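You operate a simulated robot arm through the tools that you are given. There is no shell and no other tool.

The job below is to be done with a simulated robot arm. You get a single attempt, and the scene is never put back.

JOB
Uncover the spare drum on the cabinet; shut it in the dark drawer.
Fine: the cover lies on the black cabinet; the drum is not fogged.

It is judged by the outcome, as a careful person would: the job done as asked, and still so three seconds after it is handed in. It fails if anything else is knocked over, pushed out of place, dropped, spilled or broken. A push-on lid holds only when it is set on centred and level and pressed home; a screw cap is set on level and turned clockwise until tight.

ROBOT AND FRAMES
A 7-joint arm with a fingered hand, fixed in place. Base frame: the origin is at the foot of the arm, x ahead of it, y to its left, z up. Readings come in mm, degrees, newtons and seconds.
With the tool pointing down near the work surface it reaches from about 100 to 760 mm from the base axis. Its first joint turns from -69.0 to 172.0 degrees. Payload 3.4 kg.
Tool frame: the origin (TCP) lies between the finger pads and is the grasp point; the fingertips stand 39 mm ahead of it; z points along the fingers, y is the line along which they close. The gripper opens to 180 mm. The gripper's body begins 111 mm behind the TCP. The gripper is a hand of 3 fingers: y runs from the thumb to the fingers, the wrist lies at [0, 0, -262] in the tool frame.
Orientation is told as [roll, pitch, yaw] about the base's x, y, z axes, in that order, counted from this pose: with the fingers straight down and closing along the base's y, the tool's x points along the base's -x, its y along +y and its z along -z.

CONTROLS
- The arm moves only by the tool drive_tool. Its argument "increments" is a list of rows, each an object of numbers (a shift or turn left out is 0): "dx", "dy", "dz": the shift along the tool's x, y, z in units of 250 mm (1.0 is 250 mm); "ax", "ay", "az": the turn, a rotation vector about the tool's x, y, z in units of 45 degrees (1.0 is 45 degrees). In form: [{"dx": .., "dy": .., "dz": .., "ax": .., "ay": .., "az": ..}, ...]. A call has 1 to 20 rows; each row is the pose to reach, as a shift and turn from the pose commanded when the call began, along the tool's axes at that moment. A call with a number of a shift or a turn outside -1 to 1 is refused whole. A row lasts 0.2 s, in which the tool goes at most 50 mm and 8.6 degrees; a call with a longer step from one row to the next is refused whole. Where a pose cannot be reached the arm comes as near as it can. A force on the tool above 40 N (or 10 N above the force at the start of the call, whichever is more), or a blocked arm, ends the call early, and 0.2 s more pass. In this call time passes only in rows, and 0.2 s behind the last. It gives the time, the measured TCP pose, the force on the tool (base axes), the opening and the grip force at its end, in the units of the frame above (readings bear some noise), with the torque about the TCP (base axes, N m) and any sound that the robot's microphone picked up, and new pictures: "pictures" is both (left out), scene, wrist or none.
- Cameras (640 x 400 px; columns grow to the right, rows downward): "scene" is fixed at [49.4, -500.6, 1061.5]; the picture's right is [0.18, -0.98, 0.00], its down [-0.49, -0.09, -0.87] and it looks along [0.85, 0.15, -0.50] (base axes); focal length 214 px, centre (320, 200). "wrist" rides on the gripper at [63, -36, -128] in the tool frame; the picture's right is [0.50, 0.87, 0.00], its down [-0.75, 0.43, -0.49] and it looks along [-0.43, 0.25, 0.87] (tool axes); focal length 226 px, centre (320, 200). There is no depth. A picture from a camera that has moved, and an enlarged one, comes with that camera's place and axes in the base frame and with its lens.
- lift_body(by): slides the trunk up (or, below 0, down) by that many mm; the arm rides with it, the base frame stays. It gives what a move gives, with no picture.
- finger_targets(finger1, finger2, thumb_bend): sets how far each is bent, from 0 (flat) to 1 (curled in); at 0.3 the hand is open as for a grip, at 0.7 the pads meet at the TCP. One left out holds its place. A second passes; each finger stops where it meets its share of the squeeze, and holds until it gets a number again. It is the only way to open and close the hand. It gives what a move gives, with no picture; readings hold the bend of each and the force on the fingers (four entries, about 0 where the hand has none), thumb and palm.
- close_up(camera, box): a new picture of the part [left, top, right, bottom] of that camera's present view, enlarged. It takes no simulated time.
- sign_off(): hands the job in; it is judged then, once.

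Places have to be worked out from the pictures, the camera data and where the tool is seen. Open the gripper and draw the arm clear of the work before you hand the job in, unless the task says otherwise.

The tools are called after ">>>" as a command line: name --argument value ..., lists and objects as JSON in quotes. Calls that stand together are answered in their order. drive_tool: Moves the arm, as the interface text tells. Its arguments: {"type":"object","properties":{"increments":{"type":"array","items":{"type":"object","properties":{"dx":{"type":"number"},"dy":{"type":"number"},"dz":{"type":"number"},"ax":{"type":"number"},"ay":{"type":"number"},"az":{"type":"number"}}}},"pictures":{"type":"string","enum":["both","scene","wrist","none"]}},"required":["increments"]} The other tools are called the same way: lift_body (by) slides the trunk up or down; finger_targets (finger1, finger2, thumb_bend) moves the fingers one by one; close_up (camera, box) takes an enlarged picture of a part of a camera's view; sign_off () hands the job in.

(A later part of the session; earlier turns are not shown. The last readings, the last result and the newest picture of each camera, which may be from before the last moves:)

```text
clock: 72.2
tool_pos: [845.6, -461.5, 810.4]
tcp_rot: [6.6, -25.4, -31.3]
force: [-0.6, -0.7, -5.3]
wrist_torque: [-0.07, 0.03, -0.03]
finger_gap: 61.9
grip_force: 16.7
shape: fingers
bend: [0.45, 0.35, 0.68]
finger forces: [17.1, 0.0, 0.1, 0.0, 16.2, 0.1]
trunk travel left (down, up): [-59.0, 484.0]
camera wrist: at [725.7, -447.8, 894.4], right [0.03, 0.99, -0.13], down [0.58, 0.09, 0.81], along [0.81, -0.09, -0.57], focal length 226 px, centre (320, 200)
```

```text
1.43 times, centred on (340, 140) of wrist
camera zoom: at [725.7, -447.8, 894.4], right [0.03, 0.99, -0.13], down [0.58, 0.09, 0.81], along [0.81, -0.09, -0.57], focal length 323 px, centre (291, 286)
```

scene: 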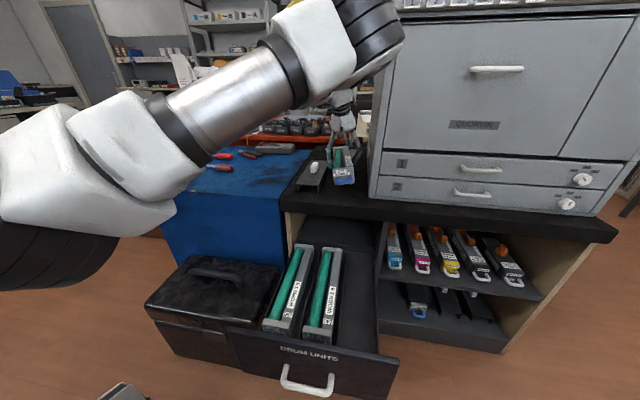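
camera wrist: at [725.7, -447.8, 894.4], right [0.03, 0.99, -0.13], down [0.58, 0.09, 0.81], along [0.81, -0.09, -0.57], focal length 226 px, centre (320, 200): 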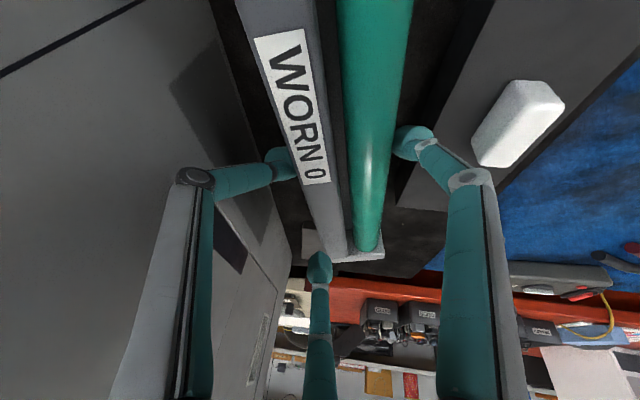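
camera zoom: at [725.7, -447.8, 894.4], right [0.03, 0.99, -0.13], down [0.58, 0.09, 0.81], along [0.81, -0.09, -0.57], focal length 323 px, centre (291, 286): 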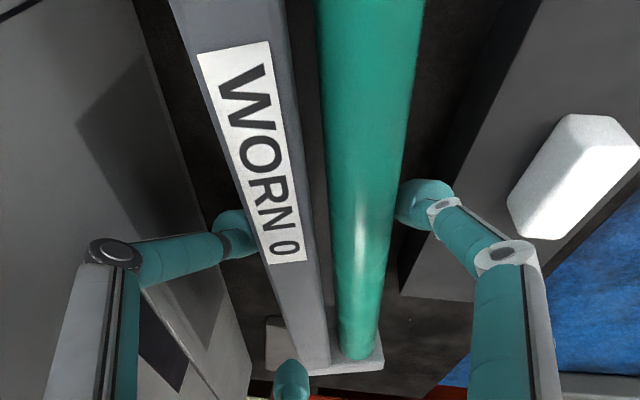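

The drum is yawed about 7°, rolled about 10° (spine side up) and slightly rear-low. I carry it toward the drawer while rotating the hand to level it, holding off the -Y shift until past the printer.

>>> drive_tool --increments '[{"dx": 0.0256, "dy": -0.0178, "dz": -0.0278, "ax": -0.0148, "ay": 0.0075, "az": 0.0303}, {"dx": 0.0817, "dy": -0.0558, "dz": -0.0814, "ax": -0.0295, "ay": 0.0151, "az": 0.0605}, {"dx": 0.1763, "dy": -0.1171, "dz": -0.1518, "ax": -0.0443, "ay": 0.0226, "az": 0.0908}, {"dx": 0.296, "dy": -0.1926, "dz": -0.2269, "ax": -0.059, "ay": 0.0302, "az": 0.121}, {"dx": 0.4292, "dy": -0.2657, "dz": -0.2993, "ax": -0.0738, "ay": 0.0377, "az": 0.1513}, {"dx": 0.5619, "dy": -0.3467, "dz": -0.3634, "ax": -0.0885, "ay": 0.0452, "az": 0.1815}, {"dx": 0.6795, "dy": -0.4556, "dz": -0.4237, "ax": -0.1033, "ay": 0.0528, "az": 0.2118}, {"dx": 0.7722, "dy": -0.5955, "dz": -0.4753, "ax": -0.118, "ay": 0.0603, "az": 0.242}, {"dx": 0.838, "dy": -0.7469, "dz": -0.5156, "ax": -0.118, "ay": 0.0603, "az": 0.242}, {"dx": 0.8752, "dy": -0.8719, "dz": -0.5434, "ax": -0.118, "ay": 0.0603, "az": 0.242}]' --pictures "both"

>>> close_up --camera "scene" --box '[240, 120, 420, 300]'

>>> close_up --camera "wrist" --box '[160, 0, 480, 280]'

```text
clock: 74.4
tool_pos: [516.1, -529.7, 813.6]
tcp_rot: [16.3, -20.7, -42.4]
force: [-0.8, 1.0, -5.9]
wrist_torque: [-0.1, 0.0, 0.0]
finger_gap: 61.6
grip_force: 16.2
shape: fingers
bend: [0.45, 0.35, 0.68]
finger forces: [16.9, 0.0, 0.0, 0.1, 17.0, 0.1]
trunk travel left (down, up): [-59.0, 484.0]
camera wrist: at [396.6, -516.6, 897.0], right [0.15, 0.99, 0.05], down [0.56, -0.13, 0.82], along [0.82, -0.1, -0.57], focal length 226 px, centre (320, 200)
```

scene: 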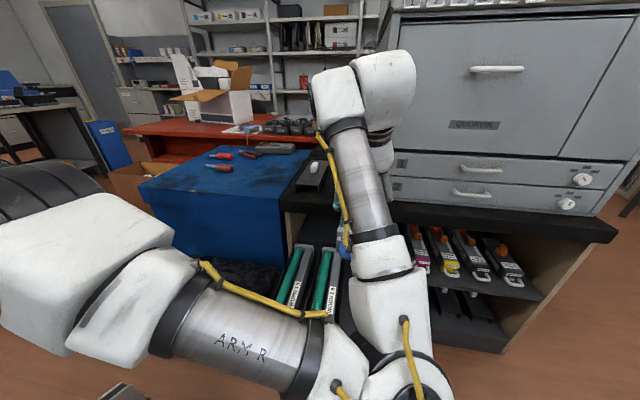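
wrist: 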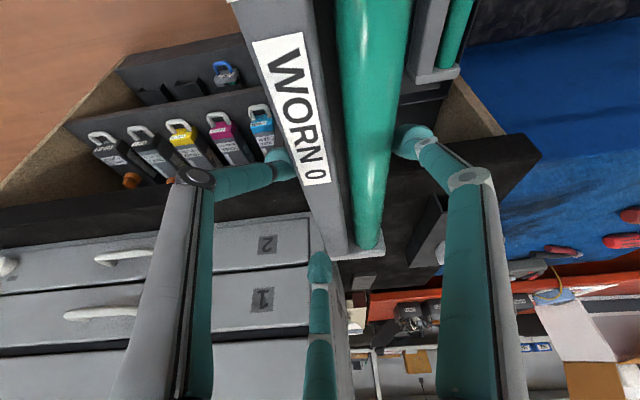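

```text
2.22 times, centred on (330, 210) of scene
camera zoom: at [49.4, -500.6, 1061.5], right [0.18, -0.98, 0.0], down [-0.49, -0.09, -0.87], along [0.85, 0.15, -0.5], focal length 477 px, centre (298, 178)
```

zoom: 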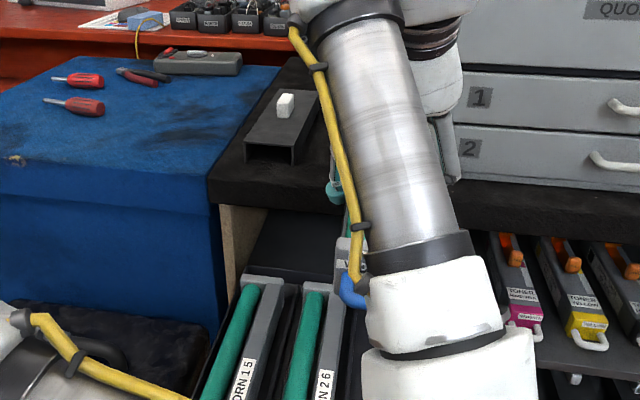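

```text
1.43 times, centred on (320, 140) of wrist
camera zoom: at [396.6, -516.6, 897.0], right [0.15, 0.99, 0.05], down [0.56, -0.13, 0.82], along [0.82, -0.1, -0.57], focal length 323 px, centre (320, 286)
```

zoom: 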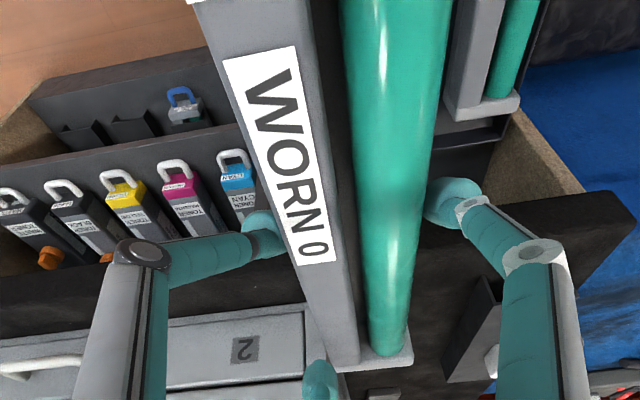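

The drum axis now looks parallel to X and it is just in front of the slab. I'll zoom in to check the remaining roll before lowering.

>>> close_up --camera "wrist" --box '[290, 190, 420, 270]'

>>> close_up --camera "wrist" --box '[220, 0, 480, 190]'

>>> close_up --camera "scene" --box '[320, 190, 370, 270]'

```text
4.92 times, centred on (355, 230) of wrist
camera zoom: at [396.6, -516.6, 897.0], right [0.15, 0.99, 0.05], down [0.56, -0.13, 0.82], along [0.82, -0.1, -0.57], focal length 1113 px, centre (148, 52)
```

zoom: 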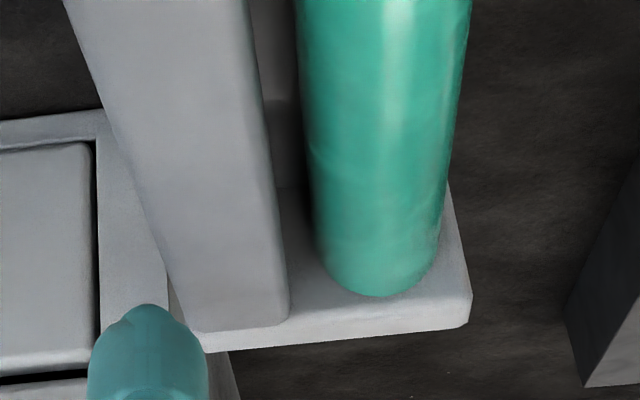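

```text
2.11 times, centred on (350, 95) of wrist
camera zoom: at [396.6, -516.6, 897.0], right [0.15, 0.99, 0.05], down [0.56, -0.13, 0.82], along [0.82, -0.1, -0.57], focal length 476 px, centre (257, 421)
```

zoom: 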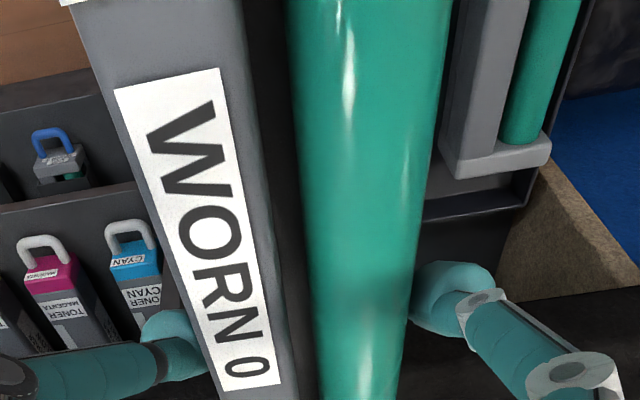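

```text
5.00 times, centred on (345, 230) of scene
camera zoom: at [49.4, -500.6, 1061.5], right [0.18, -0.98, 0.0], down [-0.49, -0.09, -0.87], along [0.85, 0.15, -0.5], focal length 1072 px, centre (195, 50)
```

zoom: 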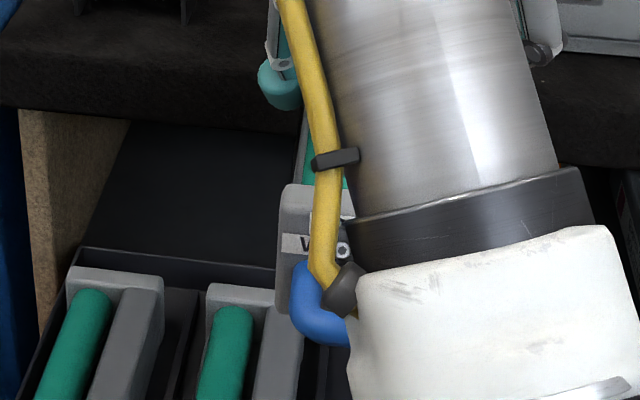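

The drum is level in roll and yaw, with about 2.5° rear-low pitch left. I correct that while moving above the slot and lower to just above the neighbouring drum's top for an alignment check.

>>> drive_tool --increments '[{"dx": 0.0401, "dy": -0.0645, "dz": -0.0347, "ax": -0.008, "ay": -0.0114, "az": 0.0023}, {"dx": 0.1008, "dy": -0.1721, "dz": -0.09, "ax": -0.016, "ay": -0.0227, "az": 0.0046}, {"dx": 0.1668, "dy": -0.2727, "dz": -0.1098, "ax": -0.0239, "ay": -0.0341, "az": 0.0069}, {"dx": 0.215, "dy": -0.3171, "dz": -0.0216, "ax": -0.0319, "ay": -0.0454, "az": 0.0092}, {"dx": 0.2674, "dy": -0.356, "dz": 0.1113, "ax": -0.0319, "ay": -0.0454, "az": 0.0092}, {"dx": 0.324, "dy": -0.398, "dz": 0.255, "ax": -0.0319, "ay": -0.0454, "az": 0.0092}, {"dx": 0.3777, "dy": -0.438, "dz": 0.3915, "ax": -0.0319, "ay": -0.0454, "az": 0.0092}, {"dx": 0.42, "dy": -0.4695, "dz": 0.4993, "ax": -0.0319, "ay": -0.0454, "az": 0.0092}]' --pictures "both"

>>> close_up --camera "wrist" --box '[140, 0, 500, 300]'

>>> close_up --camera "scene" --box '[230, 210, 430, 390]'

```text
clock: 76.2
tool_pos: [429.5, -559.3, 635.2]
tcp_rot: [18.1, -22.5, -43.6]
force: [0.7, 0.4, -5.4]
wrist_torque: [-0.15, 0.02, -0.02]
finger_gap: 61.5
grip_force: 17.2
shape: fingers
bend: [0.45, 0.35, 0.68]
finger forces: [17.0, 0.0, 0.0, 0.0, 17.3, 0.1]
trunk travel left (down, up): [-59.0, 484.0]
camera wrist: at [306.3, -545.6, 713.9], right [0.16, 0.99, 0.06], down [0.52, -0.13, 0.85], along [0.84, -0.1, -0.53], focal length 226 px, centre (320, 200)
```

scene: 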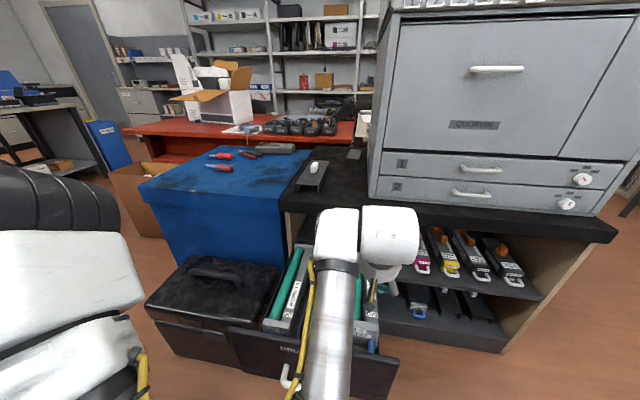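
wrist: 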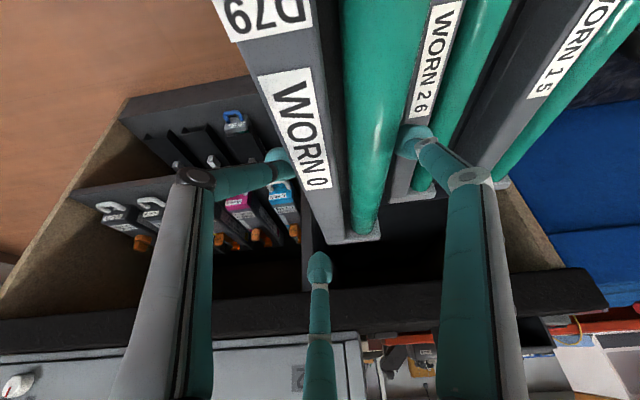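

```text
1.33 times, centred on (320, 150) of wrist
camera zoom: at [306.3, -545.6, 713.9], right [0.16, 0.99, 0.06], down [0.52, -0.13, 0.85], along [0.84, -0.1, -0.53], focal length 301 px, centre (320, 267)
```

zoom: 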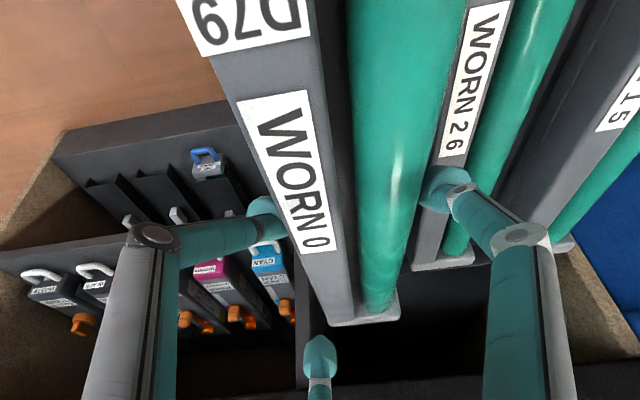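

```text
2.22 times, centred on (330, 300) of scene
camera zoom: at [49.4, -500.6, 1061.5], right [0.18, -0.98, 0.0], down [-0.49, -0.09, -0.87], along [0.85, 0.15, -0.5], focal length 477 px, centre (298, -22)
```

zoom: 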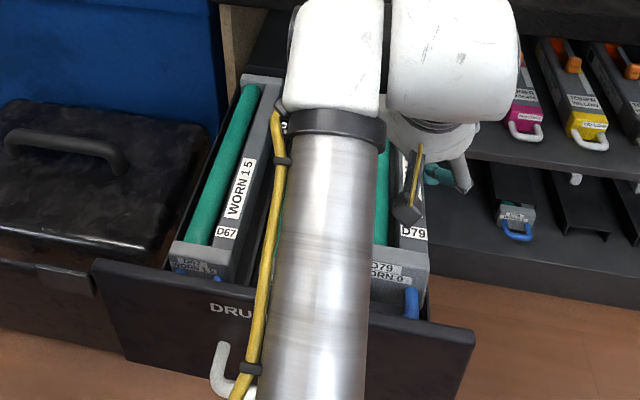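

The drum is over the slot with good lateral alignment. I'll zoom in to check its pitch before inserting it.

>>> close_up --camera "wrist" --box '[220, 60, 400, 260]'

>>> close_up --camera "scene" --box '[340, 270, 440, 370]'

>>> close_up --camera "wrist" --box '[200, 0, 360, 120]'

```text
2.00 times, centred on (310, 160) of wrist
camera zoom: at [306.3, -545.6, 713.9], right [0.16, 0.99, 0.06], down [0.52, -0.13, 0.85], along [0.84, -0.1, -0.53], focal length 452 px, centre (340, 280)
```

zoom: 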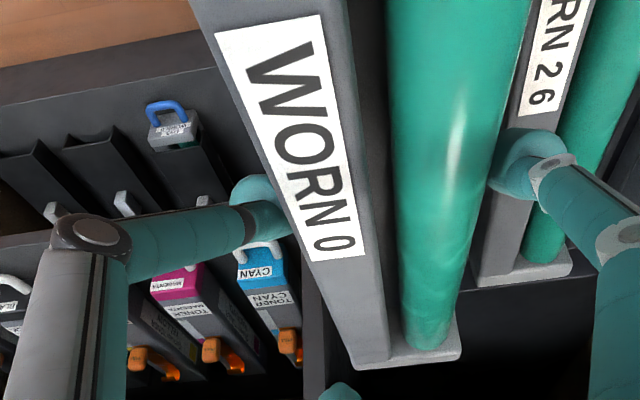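

```text
4.00 times, centred on (390, 320) of scene
camera zoom: at [49.4, -500.6, 1061.5], right [0.18, -0.98, 0.0], down [-0.49, -0.09, -0.87], along [0.85, 0.15, -0.5], focal length 858 px, centre (40, -280)
```

zoom: 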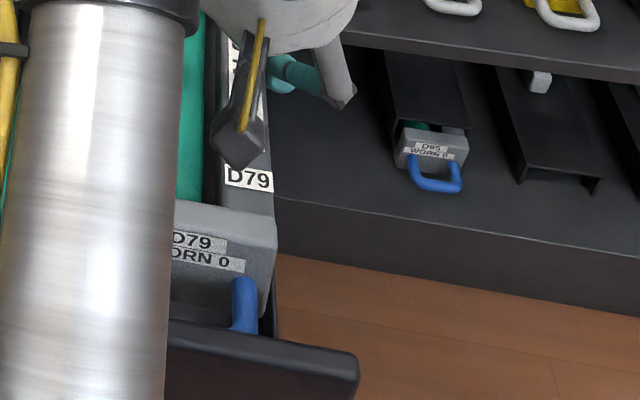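

```text
3.33 times, centred on (280, 60) of wrist
camera zoom: at [306.3, -545.6, 713.9], right [0.16, 0.99, 0.06], down [0.52, -0.13, 0.85], along [0.84, -0.1, -0.53], focal length 754 px, centre (453, 667)
```

zoom: 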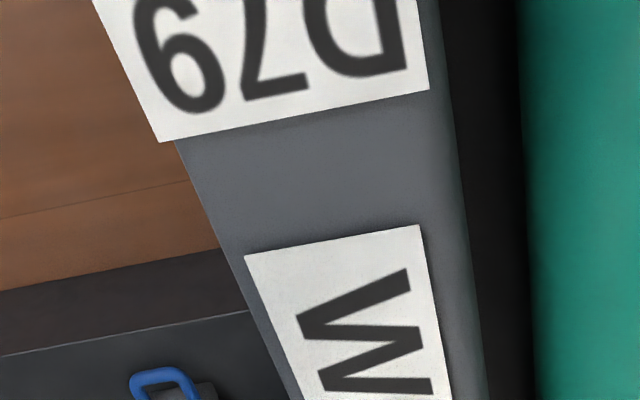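

The drum is about 4–5° rear-low but aligned in yaw and y≈-539, so the rear will touch first and settle level. I fine-tune (+10 mm X, +3 mm Y, slight pitch-up) and lower most of the way.

>>> drive_tool --increments '[{"dx": 0.0074, "dy": 0.006, "dz": 0.0534, "ax": -0.0164, "ay": -0.0154, "az": -0.0046}, {"dx": 0.0281, "dy": -0.0009, "dz": 0.1242, "ax": -0.0329, "ay": -0.0309, "az": -0.0093}, {"dx": 0.0464, "dy": -0.0147, "dz": 0.1663, "ax": -0.0493, "ay": -0.0463, "az": -0.0139}, {"dx": 0.0556, "dy": -0.0216, "dz": 0.1874, "ax": -0.0493, "ay": -0.0463, "az": -0.0139}]' --pictures "both"

>>> close_up --camera "wrist" --box '[200, 60, 480, 290]'

>>> close_up --camera "scene" --box '[320, 240, 440, 360]'

```text
clock: 77.2
tool_pos: [438.6, -555.9, 586.8]
tcp_rot: [20.3, -24.5, -43.6]
force: [0.7, -0.3, -5.5]
wrist_torque: [-0.13, 0.04, 0.0]
finger_gap: 61.8
grip_force: 17.1
shape: fingers
bend: [0.45, 0.35, 0.68]
finger forces: [17.1, 0.0, 0.1, 0.0, 17.1, 0.0]
trunk travel left (down, up): [-59.0, 484.0]
camera wrist: at [311.8, -542.8, 658.9], right [0.14, 0.99, 0.07], down [0.48, -0.12, 0.87], along [0.87, -0.09, -0.49], focal length 226 px, centre (320, 200)
```

scene: 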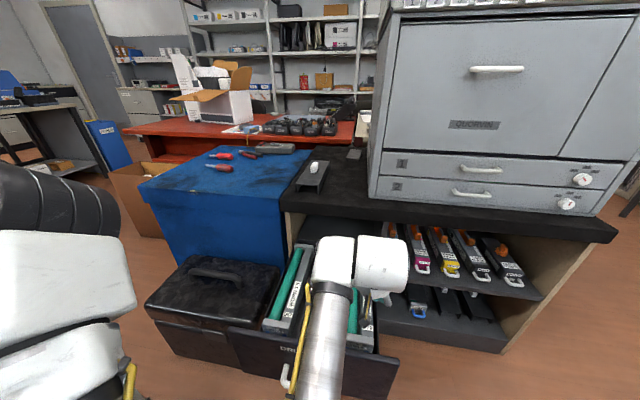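
wrist: 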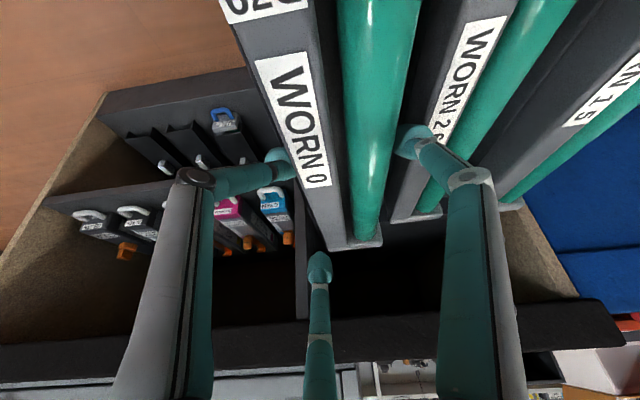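

```text
1.74 times, centred on (340, 175) of wrist
camera zoom: at [311.8, -542.8, 658.9], right [0.14, 0.99, 0.07], down [0.48, -0.12, 0.87], along [0.87, -0.09, -0.49], focal length 393 px, centre (285, 244)
```

zoom: 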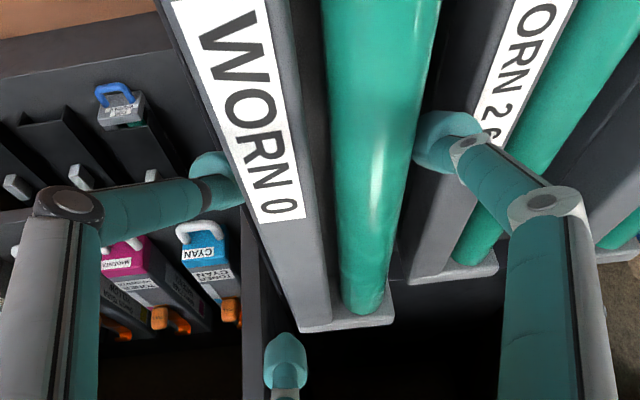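

```text
3.33 times, centred on (380, 300) of scene
camera zoom: at [49.4, -500.6, 1061.5], right [0.18, -0.98, 0.0], down [-0.49, -0.09, -0.87], along [0.85, 0.15, -0.5], focal length 715 px, centre (120, -133)
```

zoom: 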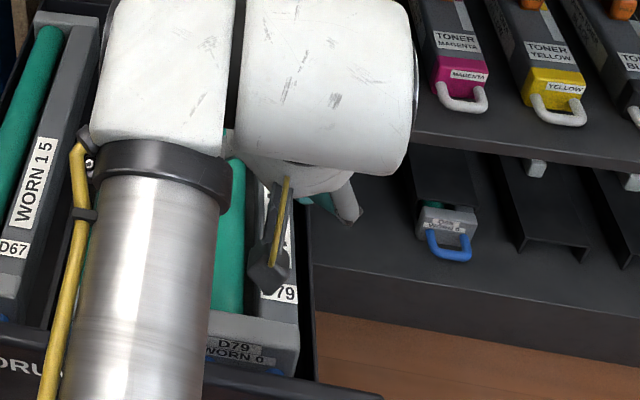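

No contact yet; the full weight is still on the hand and the drum is inside the slot. I lower further in 5 mm steps.

>>> drive_tool --increments '[{"dx": 0.0083, "dy": -0.0063, "dz": 0.0171}, {"dx": 0.0166, "dy": -0.0126, "dz": 0.0341}, {"dx": 0.0216, "dy": -0.0164, "dz": 0.0444}]' --pictures "wrist"

>>> close_up --camera "wrist" --box '[200, 60, 480, 290]'

>>> close_up --camera "scene" --box '[320, 240, 440, 360]'

```text
clock: 78.0
tool_pos: [439.7, -555.5, 575.0]
tcp_rot: [20.3, -24.6, -43.6]
force: [0.2, -0.2, -4.8]
wrist_torque: [-0.09, 0.06, 0.02]
finger_gap: 61.6
grip_force: 16.4
shape: fingers
bend: [0.45, 0.35, 0.68]
finger forces: [17.0, 0.0, 0.0, 0.0, 17.2, 0.1]
trunk travel left (down, up): [-59.0, 484.0]
camera wrist: at [312.5, -542.4, 646.4], right [0.14, 0.99, 0.06], down [0.48, -0.12, 0.87], along [0.87, -0.09, -0.49], focal length 226 px, centre (320, 200)
```

wrist: 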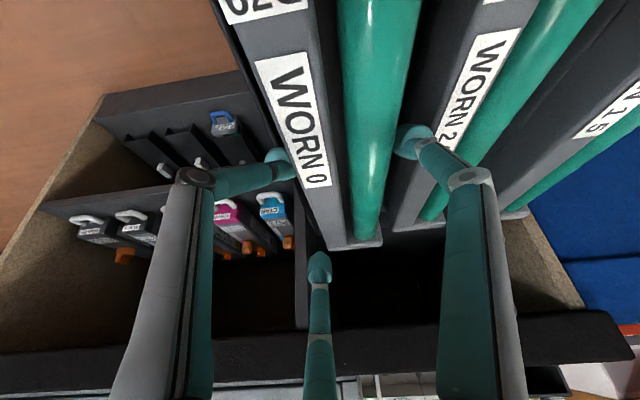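

```text
1.74 times, centred on (340, 175) of wrist
camera zoom: at [312.5, -542.4, 646.4], right [0.14, 0.99, 0.06], down [0.48, -0.12, 0.87], along [0.87, -0.09, -0.49], focal length 393 px, centre (285, 244)
```

zoom: 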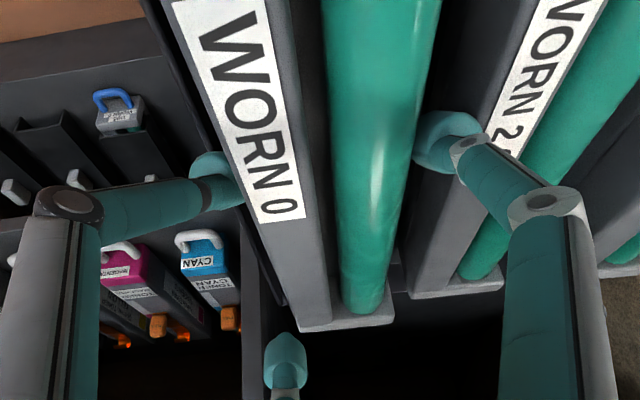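

```text
3.33 times, centred on (380, 300) of scene
camera zoom: at [49.4, -500.6, 1061.5], right [0.18, -0.98, 0.0], down [-0.49, -0.09, -0.87], along [0.85, 0.15, -0.5], focal length 715 px, centre (120, -133)
```

zoom: 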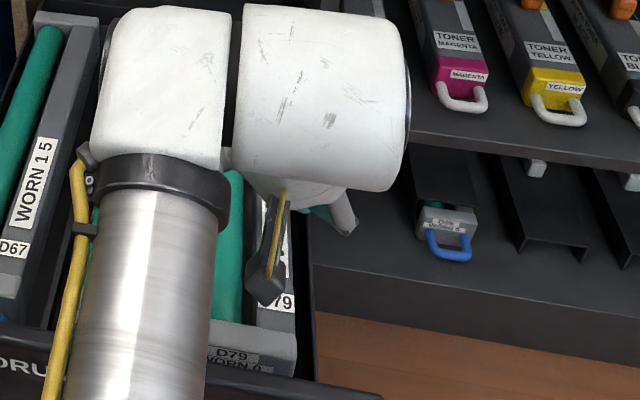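

Still no contact. Compared with the neighbour's end plate, the drum is about 17 mm above its seat, so I continue lowering in 5 mm steps and watch the force.

>>> drive_tool --increments '[{"dx": 0.0083, "dy": -0.0063, "dz": 0.0171}, {"dx": 0.0166, "dy": -0.0126, "dz": 0.0341}, {"dx": 0.0216, "dy": -0.0164, "dz": 0.0444}]' --pictures "wrist"

>>> close_up --camera "wrist" --box '[200, 60, 480, 290]'

```text
clock: 78.8
tool_pos: [438.8, -553.6, 561.0]
tcp_rot: [20.3, -24.6, -43.6]
force: [0.4, -0.3, -5.4]
wrist_torque: [-0.15, 0.06, -0.03]
finger_gap: 61.9
grip_force: 17.6
shape: fingers
bend: [0.45, 0.35, 0.68]
finger forces: [16.9, 0.0, 0.0, 0.0, 17.3, 0.0]
trunk travel left (down, up): [-59.0, 484.0]
camera wrist: at [311.8, -541.7, 633.0], right [0.14, 0.99, 0.07], down [0.47, -0.12, 0.87], along [0.87, -0.09, -0.49], focal length 226 px, centre (320, 200)
```

wrist: 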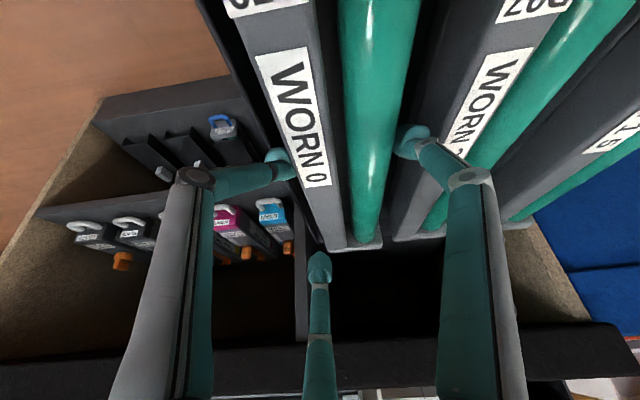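

```text
1.74 times, centred on (340, 175) of wrist
camera zoom: at [311.8, -541.7, 633.0], right [0.14, 0.99, 0.07], down [0.47, -0.12, 0.87], along [0.87, -0.09, -0.49], focal length 393 px, centre (285, 244)
```

zoom: 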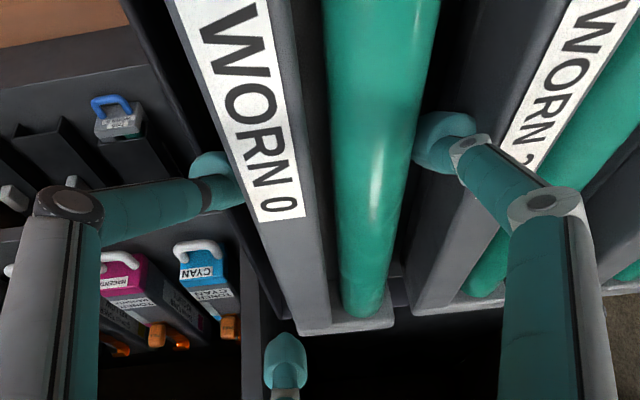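

Nearly level with its neighbour now. I keep lowering in small steps until the floor takes the weight.

>>> drive_tool --increments '[{"dx": 0.0066, "dy": -0.0051, "dz": 0.0137}, {"dx": 0.0133, "dy": -0.0101, "dz": 0.0273}, {"dx": 0.0166, "dy": -0.0126, "dz": 0.0341}]' --pictures "wrist"

>>> close_up --camera "wrist" --box '[200, 60, 480, 290]'

>>> close_up --camera "scene" --box '[320, 240, 440, 360]'

```text
clock: 79.6
tool_pos: [439.0, -554.8, 551.6]
tcp_rot: [20.3, -24.7, -43.6]
force: [0.2, 0.0, -5.6]
wrist_torque: [-0.11, 0.07, -0.04]
finger_gap: 61.7
grip_force: 17.6
shape: fingers
bend: [0.45, 0.35, 0.68]
finger forces: [17.1, 0.0, 0.1, 0.0, 17.2, 0.1]
trunk travel left (down, up): [-59.0, 484.0]
camera wrist: at [312.7, -542.3, 623.4], right [0.14, 0.99, 0.06], down [0.47, -0.12, 0.87], along [0.87, -0.09, -0.49], focal length 226 px, centre (320, 200)
```

wrist: 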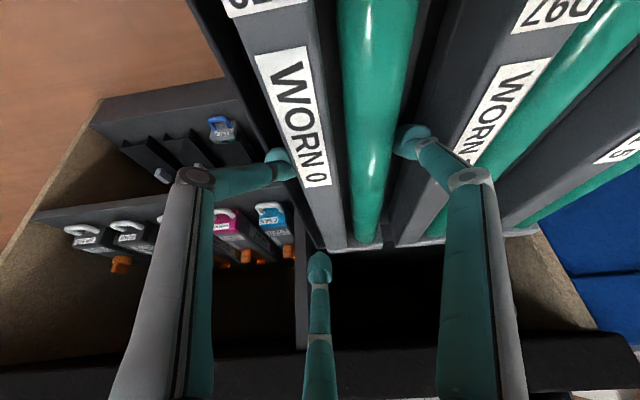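

```text
1.74 times, centred on (340, 175) of wrist
camera zoom: at [312.7, -542.3, 623.4], right [0.14, 0.99, 0.06], down [0.47, -0.12, 0.87], along [0.87, -0.09, -0.49], focal length 393 px, centre (285, 244)
```

zoom: 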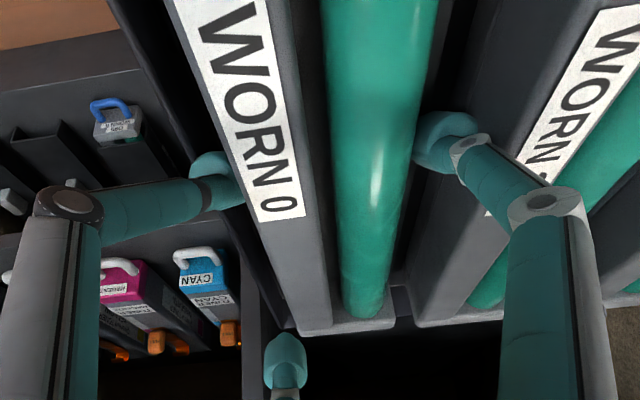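

```text
3.33 times, centred on (380, 300) of scene
camera zoom: at [49.4, -500.6, 1061.5], right [0.18, -0.98, 0.0], down [-0.49, -0.09, -0.87], along [0.85, 0.15, -0.5], focal length 715 px, centre (120, -133)
```

zoom: 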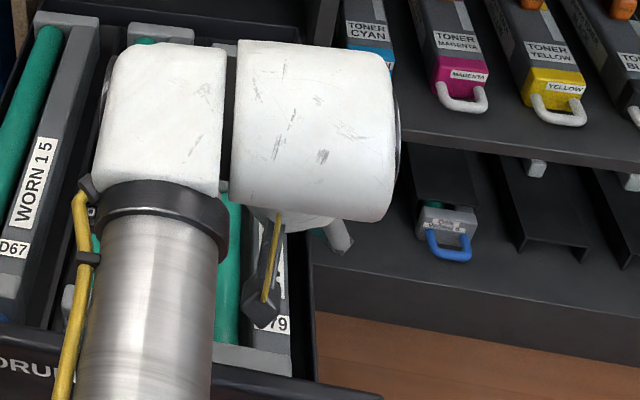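

The end plates now look level with each other, but the weight is still on the hand. I lower a few more millimetres.

>>> drive_tool --increments '[{"dx": 0.0066, "dy": -0.0051, "dz": 0.0137}, {"dx": 0.0133, "dy": -0.0101, "dz": 0.0273}, {"dx": 0.0183, "dy": -0.0139, "dz": 0.0376}]' --pictures "wrist"

>>> close_up --camera "wrist" --box '[200, 60, 480, 290]'

```text
clock: 80.4
tool_pos: [441.2, -555.8, 546.4]
tcp_rot: [20.3, -25.4, -43.7]
force: [-1.2, -10.6, 31.0]
wrist_torque: [1.08, -0.19, 0.87]
finger_gap: 61.2
grip_force: 37.6
shape: fingers
bend: [0.48, 0.35, 0.69]
finger forces: [49.9, 0.0, 0.0, 0.0, 25.7, 0.0]
trunk travel left (down, up): [-59.0, 484.0]
camera wrist: at [312.7, -542.6, 616.9], right [0.14, 0.99, 0.06], down [0.47, -0.12, 0.88], along [0.87, -0.1, -0.48], focal length 226 px, centre (320, 200)
```

wrist: 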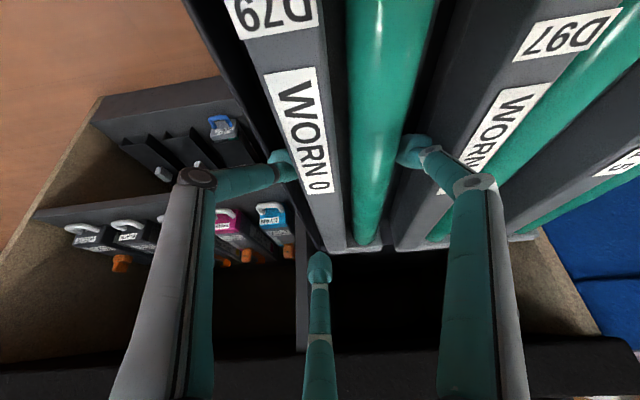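

```text
1.74 times, centred on (340, 175) of wrist
camera zoom: at [312.7, -542.6, 616.9], right [0.14, 0.99, 0.06], down [0.47, -0.12, 0.88], along [0.87, -0.1, -0.48], focal length 393 px, centre (285, 244)
```

zoom: 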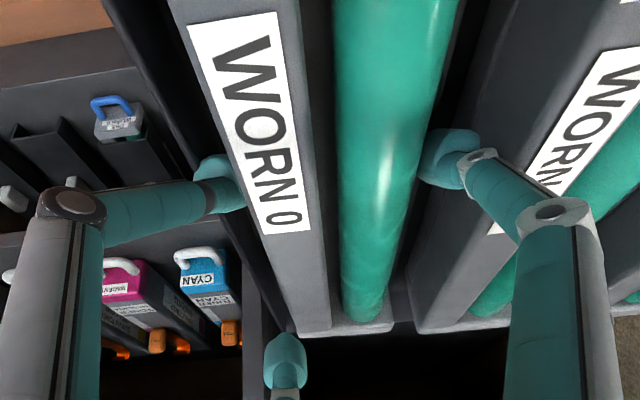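

The floor has taken the load (31 N upward), and the drum sits level and parallel with its neighbour. I ease up 3 mm and open thumb and finger 1 slightly to release.

>>> drive_tool --increments '[{"dx": -0.005, "dy": 0.0038, "dz": -0.0102}]' --pictures "none"

>>> finger_targets --finger1 0.43 --thumb_bend 0.58

>>> close_up --camera "wrist" --box '[200, 60, 480, 290]'

```text
clock: 80.8
tool_pos: [440.4, -555.6, 546.1]
tcp_rot: [20.3, -25.0, -43.6]
force: [0.1, -13.3, 27.3]
wrist_torque: [0.65, -0.26, 0.69]
finger_gap: 61.1
grip_force: 37.1
shape: fingers
bend: [0.48, 0.35, 0.69]
finger forces: [46.1, 0.0, 0.0, 0.0, 27.3, 0.0]
trunk travel left (down, up): [-59.0, 484.0]
```

```text
clock: 81.8
tool_pos: [439.2, -553.0, 545.7]
tcp_rot: [20.4, -24.7, -43.5]
force: [-0.3, 7.8, 15.9]
wrist_torque: [1.14, -0.27, -0.27]
finger_gap: 67.3
grip_force: 11.8
shape: fingers
bend: [0.49, 0.35, 0.6]
finger forces: [16.4, 0.0, 0.0, 0.1, 7.8, 0.0]
trunk travel left (down, up): [-59.0, 484.0]
```

```text
1.74 times, centred on (340, 175) of wrist
camera zoom: at [312.1, -540.4, 616.4], right [0.14, 0.99, 0.07], down [0.47, -0.12, 0.87], along [0.87, -0.09, -0.49], focal length 393 px, centre (285, 244)
```

zoom: 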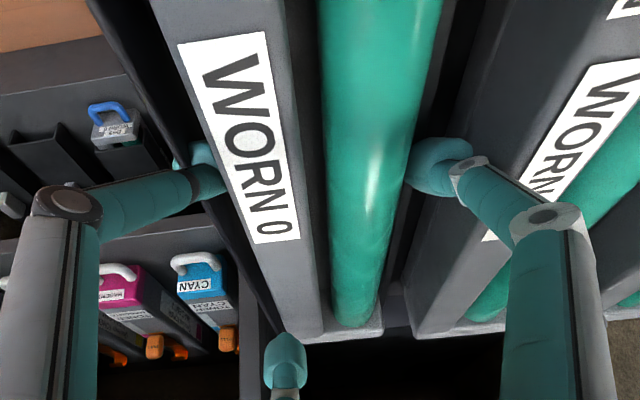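

Both digits are off the drum now; finger 1's tip seems to press the drawer floor and the thumb the side wall. I raise the hand gently and check that the drum stays down.

>>> drive_tool --increments '[{"dx": -0.0166, "dy": 0.0126, "dz": -0.0341}, {"dx": -0.0415, "dy": 0.0316, "dz": -0.0854}]' --pictures "both"

>>> close_up --camera "wrist" --box '[200, 60, 480, 290]'

```text
clock: 82.4
tool_pos: [438.2, -555.1, 569.2]
tcp_rot: [20.2, -24.6, -43.6]
force: [-0.8, 0.5, 0.3]
wrist_torque: [0.0, 0.02, 0.0]
finger_gap: 75.2
grip_force: 0.0
shape: fingers
bend: [0.43, 0.35, 0.57]
finger forces: [0.1, 0.1, 0.0, 0.1, 0.0, 0.1]
trunk travel left (down, up): [-59.0, 484.0]
camera wrist: at [311.5, -542.7, 640.2], right [0.14, 0.99, 0.06], down [0.48, -0.12, 0.87], along [0.87, -0.09, -0.49], focal length 226 px, centre (320, 200)
```

scene: 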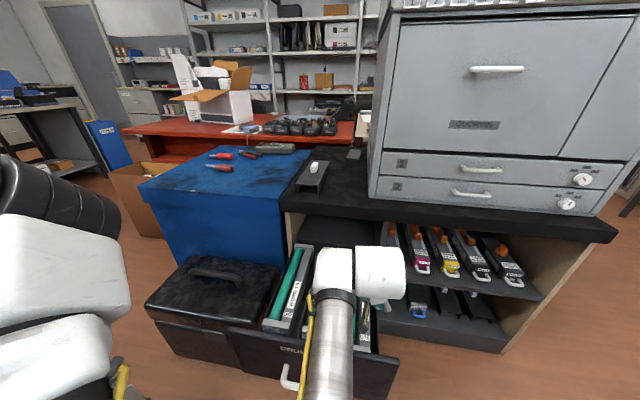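
wrist: 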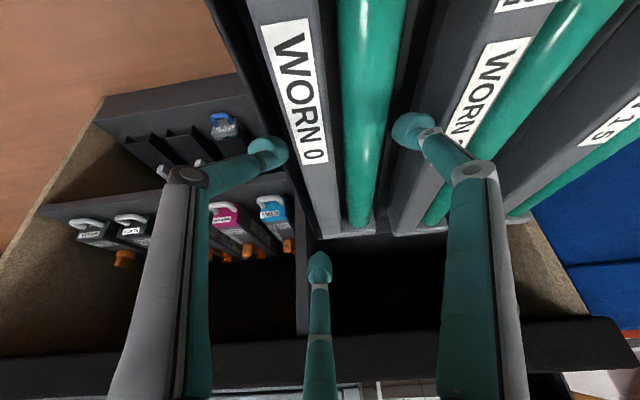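

```text
1.74 times, centred on (340, 175) of wrist
camera zoom: at [311.5, -542.7, 640.2], right [0.14, 0.99, 0.06], down [0.48, -0.12, 0.87], along [0.87, -0.09, -0.49], focal length 393 px, centre (285, 244)
```

zoom: 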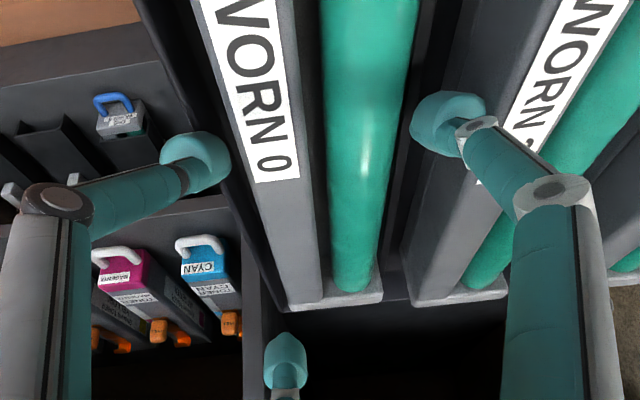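

The drum is released and sits level in its slot beside the others. Now to close: I rise out and turn the hand vertical so the thumb can go in front of the drawer panel.

>>> drive_tool --increments '[{"dx": -0.0666, "dy": 0.0505, "dz": -0.1365}, {"dx": -0.1284, "dy": 0.0965, "dz": -0.3004, "ax": 0.0845, "ay": 0.035, "az": 0.1638}, {"dx": -0.1477, "dy": 0.1237, "dz": -0.4684, "ax": 0.169, "ay": 0.07, "az": 0.3275}, {"dx": -0.1235, "dy": 0.1119, "dz": -0.5786, "ax": 0.2535, "ay": 0.105, "az": 0.4913}, {"dx": -0.0618, "dy": 0.0757, "dz": -0.6548, "ax": 0.338, "ay": 0.14, "az": 0.655}]' --pictures "none"

>>> drive_tool --increments '[{"dx": 0.0395, "dy": -0.1005, "dz": -0.0303, "ax": 0.0845, "ay": 0.035, "az": 0.1638}, {"dx": 0.0764, "dy": -0.2079, "dz": -0.07, "ax": 0.169, "ay": 0.07, "az": 0.3275}, {"dx": 0.1184, "dy": -0.3156, "dz": -0.1025, "ax": 0.2535, "ay": 0.105, "az": 0.4913}, {"dx": 0.144, "dy": -0.3866, "dz": -0.1152, "ax": 0.338, "ay": 0.14, "az": 0.655}, {"dx": 0.1645, "dy": -0.4134, "dz": 0.0, "ax": 0.338, "ay": 0.14, "az": 0.655}]' --pictures "both"

>>> close_up --camera "scene" --box '[210, 230, 430, 400]'

```text
clock: 83.6
tool_pos: [373.8, -545.8, 719.5]
tcp_rot: [13.1, -9.7, -71.2]
force: [-0.1, 0.4, -0.9]
wrist_torque: [0.0, -0.01, 0.01]
finger_gap: 74.2
grip_force: 0.0
shape: fingers
bend: [0.43, 0.35, 0.57]
finger forces: [0.1, 0.1, 0.0, 0.0, 0.1, 0.0]
trunk travel left (down, up): [-59.0, 484.0]
```

```text
clock: 84.8
tool_pos: [266.7, -544.0, 689.3]
tcp_rot: [0.1, 0.0, -99.7]
force: [0.2, 0.4, 0.4]
wrist_torque: [0.01, 0.0, -0.01]
finger_gap: 74.7
grip_force: 0.0
shape: fingers
bend: [0.43, 0.35, 0.57]
finger forces: [0.0, 0.1, 0.1, 0.0, 0.0, 0.0]
out of reach, approached as far as the arm can: row 2
trunk travel left (down, up): [-59.0, 484.0]
camera wrist: at [242.7, -476.9, 817.5], right [0.94, 0.35, 0.0], down [0.3, -0.82, 0.49], along [0.17, -0.46, -0.87], focal length 226 px, centre (320, 200)
```

scene: 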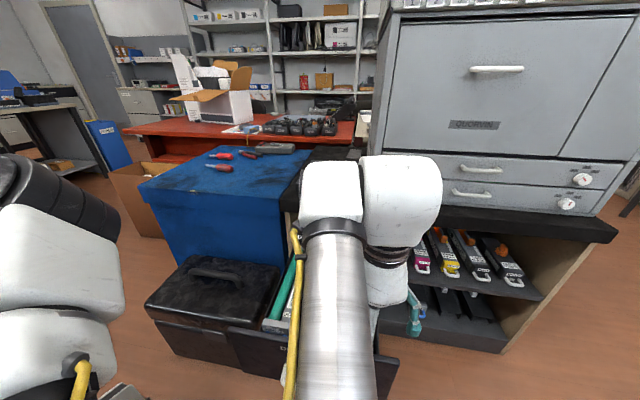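
wrist: 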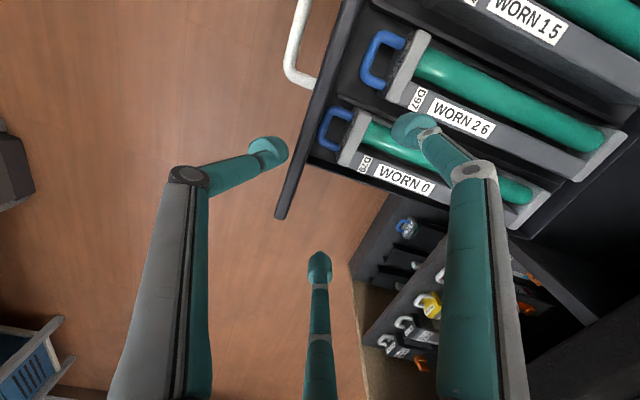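

```text
2.35 times, centred on (320, 315) of scene
camera zoom: at [49.4, -500.6, 1061.5], right [0.18, -0.98, 0.0], down [-0.49, -0.09, -0.87], along [0.85, 0.15, -0.5], focal length 505 px, centre (320, -71)
```

zoom: 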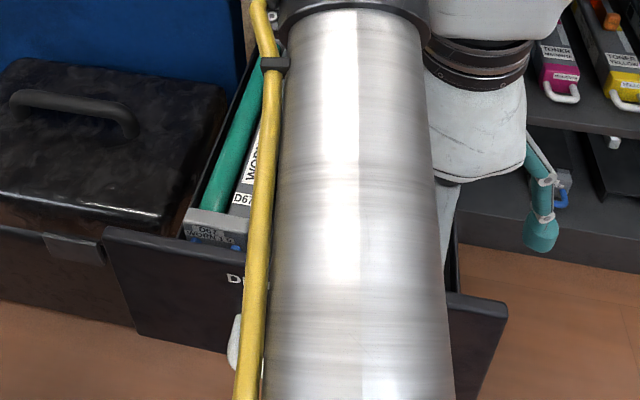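

A clear view: D79 lies in the right slot and the thumb is just outside the panel. I lower so the thumb overlaps the panel front and push the drawer inward.

>>> drive_tool --increments '[{"dz": 0.19}, {"dx": 0.0081, "dy": 0.0473, "dz": 0.2}, {"dx": 0.0202, "dy": 0.1183, "dz": 0.2}, {"dx": 0.037, "dy": 0.2169, "dz": 0.2}, {"dx": 0.0571, "dy": 0.3352, "dz": 0.2}, {"dx": 0.0773, "dy": 0.4536, "dz": 0.2}, {"dx": 0.0974, "dy": 0.5719, "dz": 0.2}, {"dx": 0.1176, "dy": 0.6902, "dz": 0.2}, {"dx": 0.1378, "dy": 0.8085, "dz": 0.2}, {"dx": 0.1546, "dy": 0.9071, "dz": 0.2}, {"dx": 0.1667, "dy": 0.9781, "dz": 0.2}]' --pictures "both"

>>> close_up --camera "scene" --box '[210, 200, 430, 370]'

```text
clock: 87.2
tool_pos: [516.0, -543.8, 640.0]
tcp_rot: [0.1, -0.1, -99.6]
force: [-0.8, 0.9, -0.6]
wrist_torque: [0.02, -0.02, 0.0]
finger_gap: 74.9
grip_force: 0.0
shape: fingers
bend: [0.43, 0.35, 0.57]
finger forces: [0.0, 0.0, 0.1, 0.1, 0.0, 0.1]
trunk travel left (down, up): [-59.0, 484.0]
camera wrist: at [491.7, -476.6, 767.5], right [0.94, 0.35, 0.0], down [0.3, -0.82, 0.49], along [0.17, -0.46, -0.87], focal length 226 px, centre (320, 200)
```

scene: 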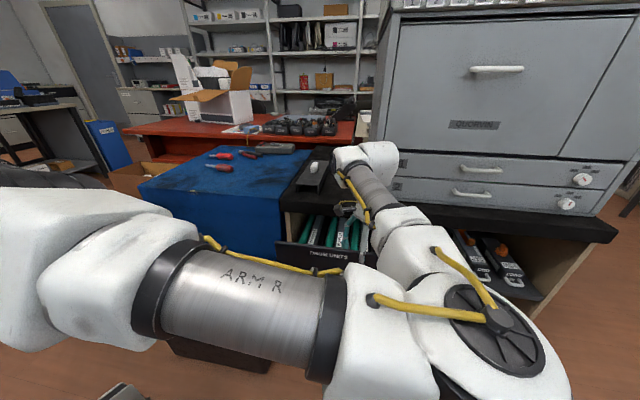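
wrist: 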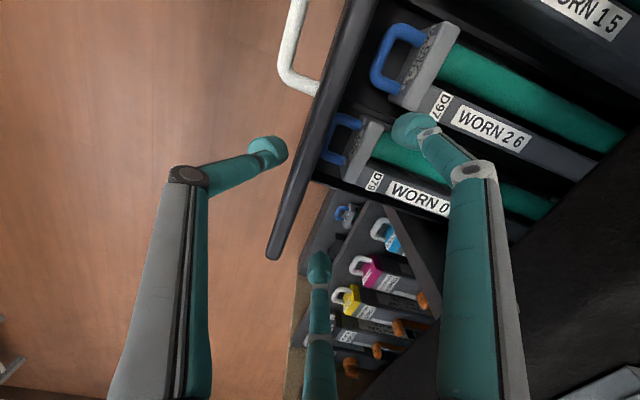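

```text
2.35 times, centred on (320, 285) of scene
camera zoom: at [49.4, -500.6, 1061.5], right [0.18, -0.98, 0.0], down [-0.49, -0.09, -0.87], along [0.85, 0.15, -0.5], focal length 505 px, centre (320, 0)
```

zoom: 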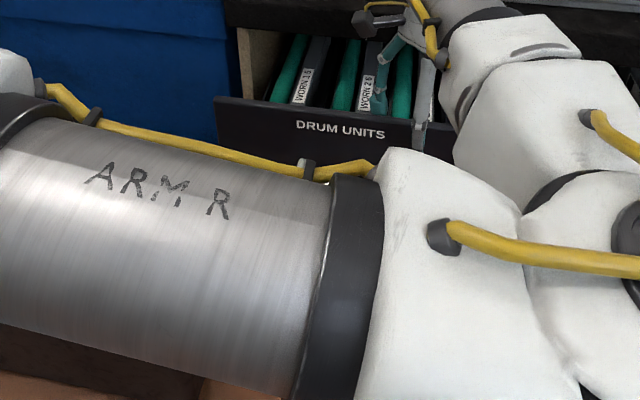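

The drawer is most of the way in (panel at x≈485) with the drums undisturbed. For the last stretch under the slab I rise, back off, and tilt the hand forward to push on the panel front.

>>> drive_tool --increments '[{"dz": -0.192}, {"dx": -0.0067, "dy": -0.0394, "dz": -0.38}, {"dx": -0.0083, "dy": -0.1203, "dz": -0.42, "ax": -0.167}, {"dx": -0.01, "dy": -0.2012, "dz": -0.432, "ax": -0.333}, {"dx": -0.0082, "dy": -0.2624, "dz": -0.42, "ax": -0.5}, {"dx": -0.003, "dy": -0.3039, "dz": -0.4, "ax": -0.667}, {"dx": -0.0019, "dy": -0.3447, "dz": -0.38, "ax": -0.833}, {"dx": -0.0053, "dy": -0.3644, "dz": -0.36, "ax": -1.0}]' --pictures "none"

>>> finger_targets --finger1 0.7 --finger2 0.7 --thumb_bend 0.7

>>> close_up --camera "wrist" --box '[0, 0, 640, 400]'

>>> close_up --camera "scene" --box '[0, 0, 640, 400]'

```text
clock: 89.0
tool_pos: [511.1, -559.0, 800.7]
tcp_rot: [45.1, 0.0, -99.6]
force: [-0.4, -0.4, -0.1]
wrist_torque: [0.01, 0.04, -0.04]
finger_gap: 74.6
grip_force: 0.0
shape: fingers
bend: [0.43, 0.35, 0.57]
finger forces: [0.1, 0.0, 0.1, 0.0, 0.0, 0.0]
out of reach, approached as far as the arm can: row 6, 7, 8
trunk travel left (down, up): [-59.0, 484.0]
```

```text
clock: 90.0
tool_pos: [509.2, -557.7, 802.0]
tcp_rot: [45.1, -0.1, -99.6]
force: [0.5, -0.4, -2.2]
wrist_torque: [0.01, 0.03, 0.02]
finger_gap: 0.1
grip_force: 0.1
shape: fingers
bend: [0.7, 0.7, 0.7]
finger forces: [0.0, 0.1, 0.1, 0.0, 0.0, 0.0]
trunk travel left (down, up): [-59.0, 484.0]
```

```text
1.00 times, centred on (320, 200) of wrist (not enlarged: the box is as wide or as high as the picture)
camera zoom: at [406.2, -477.4, 866.0], right [0.69, 0.39, 0.61], down [-0.17, -0.74, 0.66], along [0.71, -0.55, -0.44], focal length 226 px, centre (320, 200)
```

zoom: 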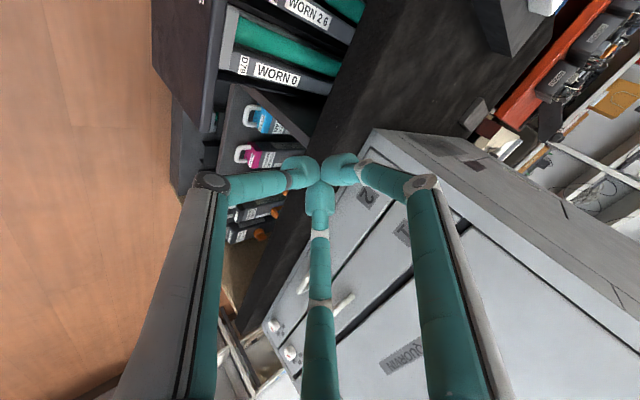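

```text
1.00 times, centred on (320, 200) of scene (not enlarged: the box is as wide or as high as the picture)
camera zoom: at [49.4, -500.6, 1061.5], right [0.18, -0.98, 0.0], down [-0.49, -0.09, -0.87], along [0.85, 0.15, -0.5], focal length 214 px, centre (320, 200)
```

zoom: 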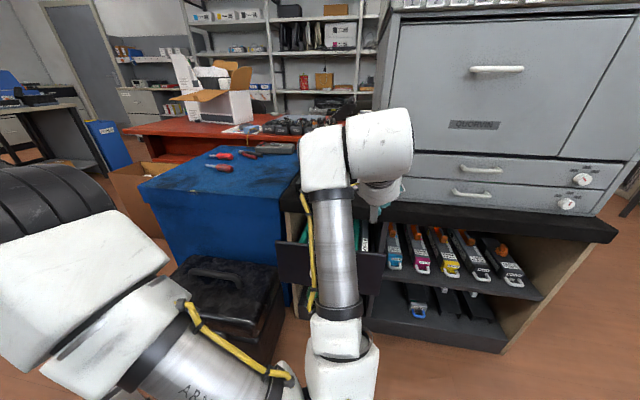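

The arm is near its fold limit in this spot, so I raise the trunk 90 mm for more room before going in front of the panel.

>>> lift_body --by 90

```text
clock: 91.2
tool_pos: [507.7, -558.1, 890.4]
tcp_rot: [45.0, 0.0, -99.6]
force: [0.9, 0.1, 0.1]
wrist_torque: [0.0, 0.0, 0.02]
finger_gap: 0.1
grip_force: 0.1
shape: fingers
bend: [0.7, 0.7, 0.7]
finger forces: [0.0, 0.0, 0.0, 0.0, 0.2, 0.1]
trunk travel left (down, up): [-149.0, 394.0]
```

The trunk is raised. Now I move back and down to in front of the panel, staying above its top edge for now.

>>> drive_tool --increments '[{"dx": 0.0076, "dy": -0.153, "dz": 0.062}, {"dx": 0.0152, "dy": -0.306, "dz": 0.124}, {"dx": 0.0228, "dy": -0.46, "dz": 0.185}, {"dx": 0.0304, "dy": -0.613, "dz": 0.247}, {"dx": 0.038, "dy": -0.766, "dz": 0.309}]' --pictures "both"

```text
clock: 92.4
tool_pos: [429.5, -534.2, 704.9]
tcp_rot: [45.2, 0.0, -99.6]
force: [-1.6, -0.5, -0.8]
wrist_torque: [0.02, -0.03, -0.01]
finger_gap: 0.0
grip_force: 0.0
shape: fingers
bend: [0.7, 0.7, 0.7]
finger forces: [0.1, 0.1, 0.0, 0.0, 0.1, 0.1]
trunk travel left (down, up): [-149.0, 394.0]
camera wrist: at [325.6, -453.4, 769.2], right [0.69, 0.39, 0.61], down [-0.17, -0.73, 0.66], along [0.71, -0.55, -0.44], focal length 226 px, centre (320, 200)
```

scene: 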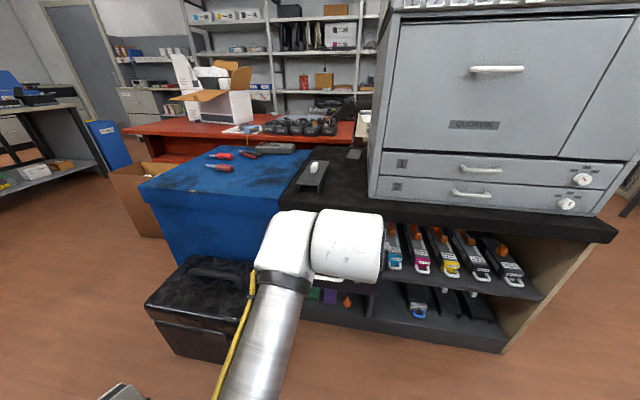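
wrist: 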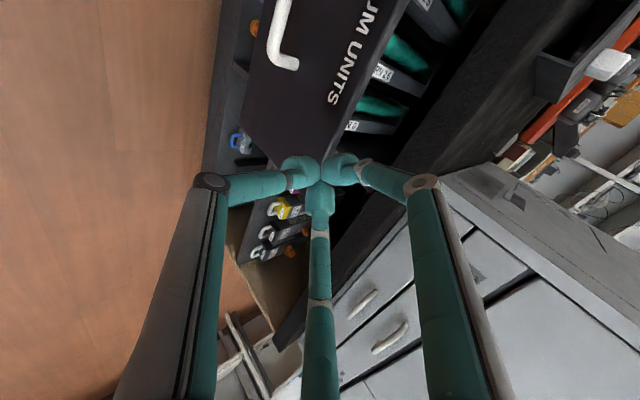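

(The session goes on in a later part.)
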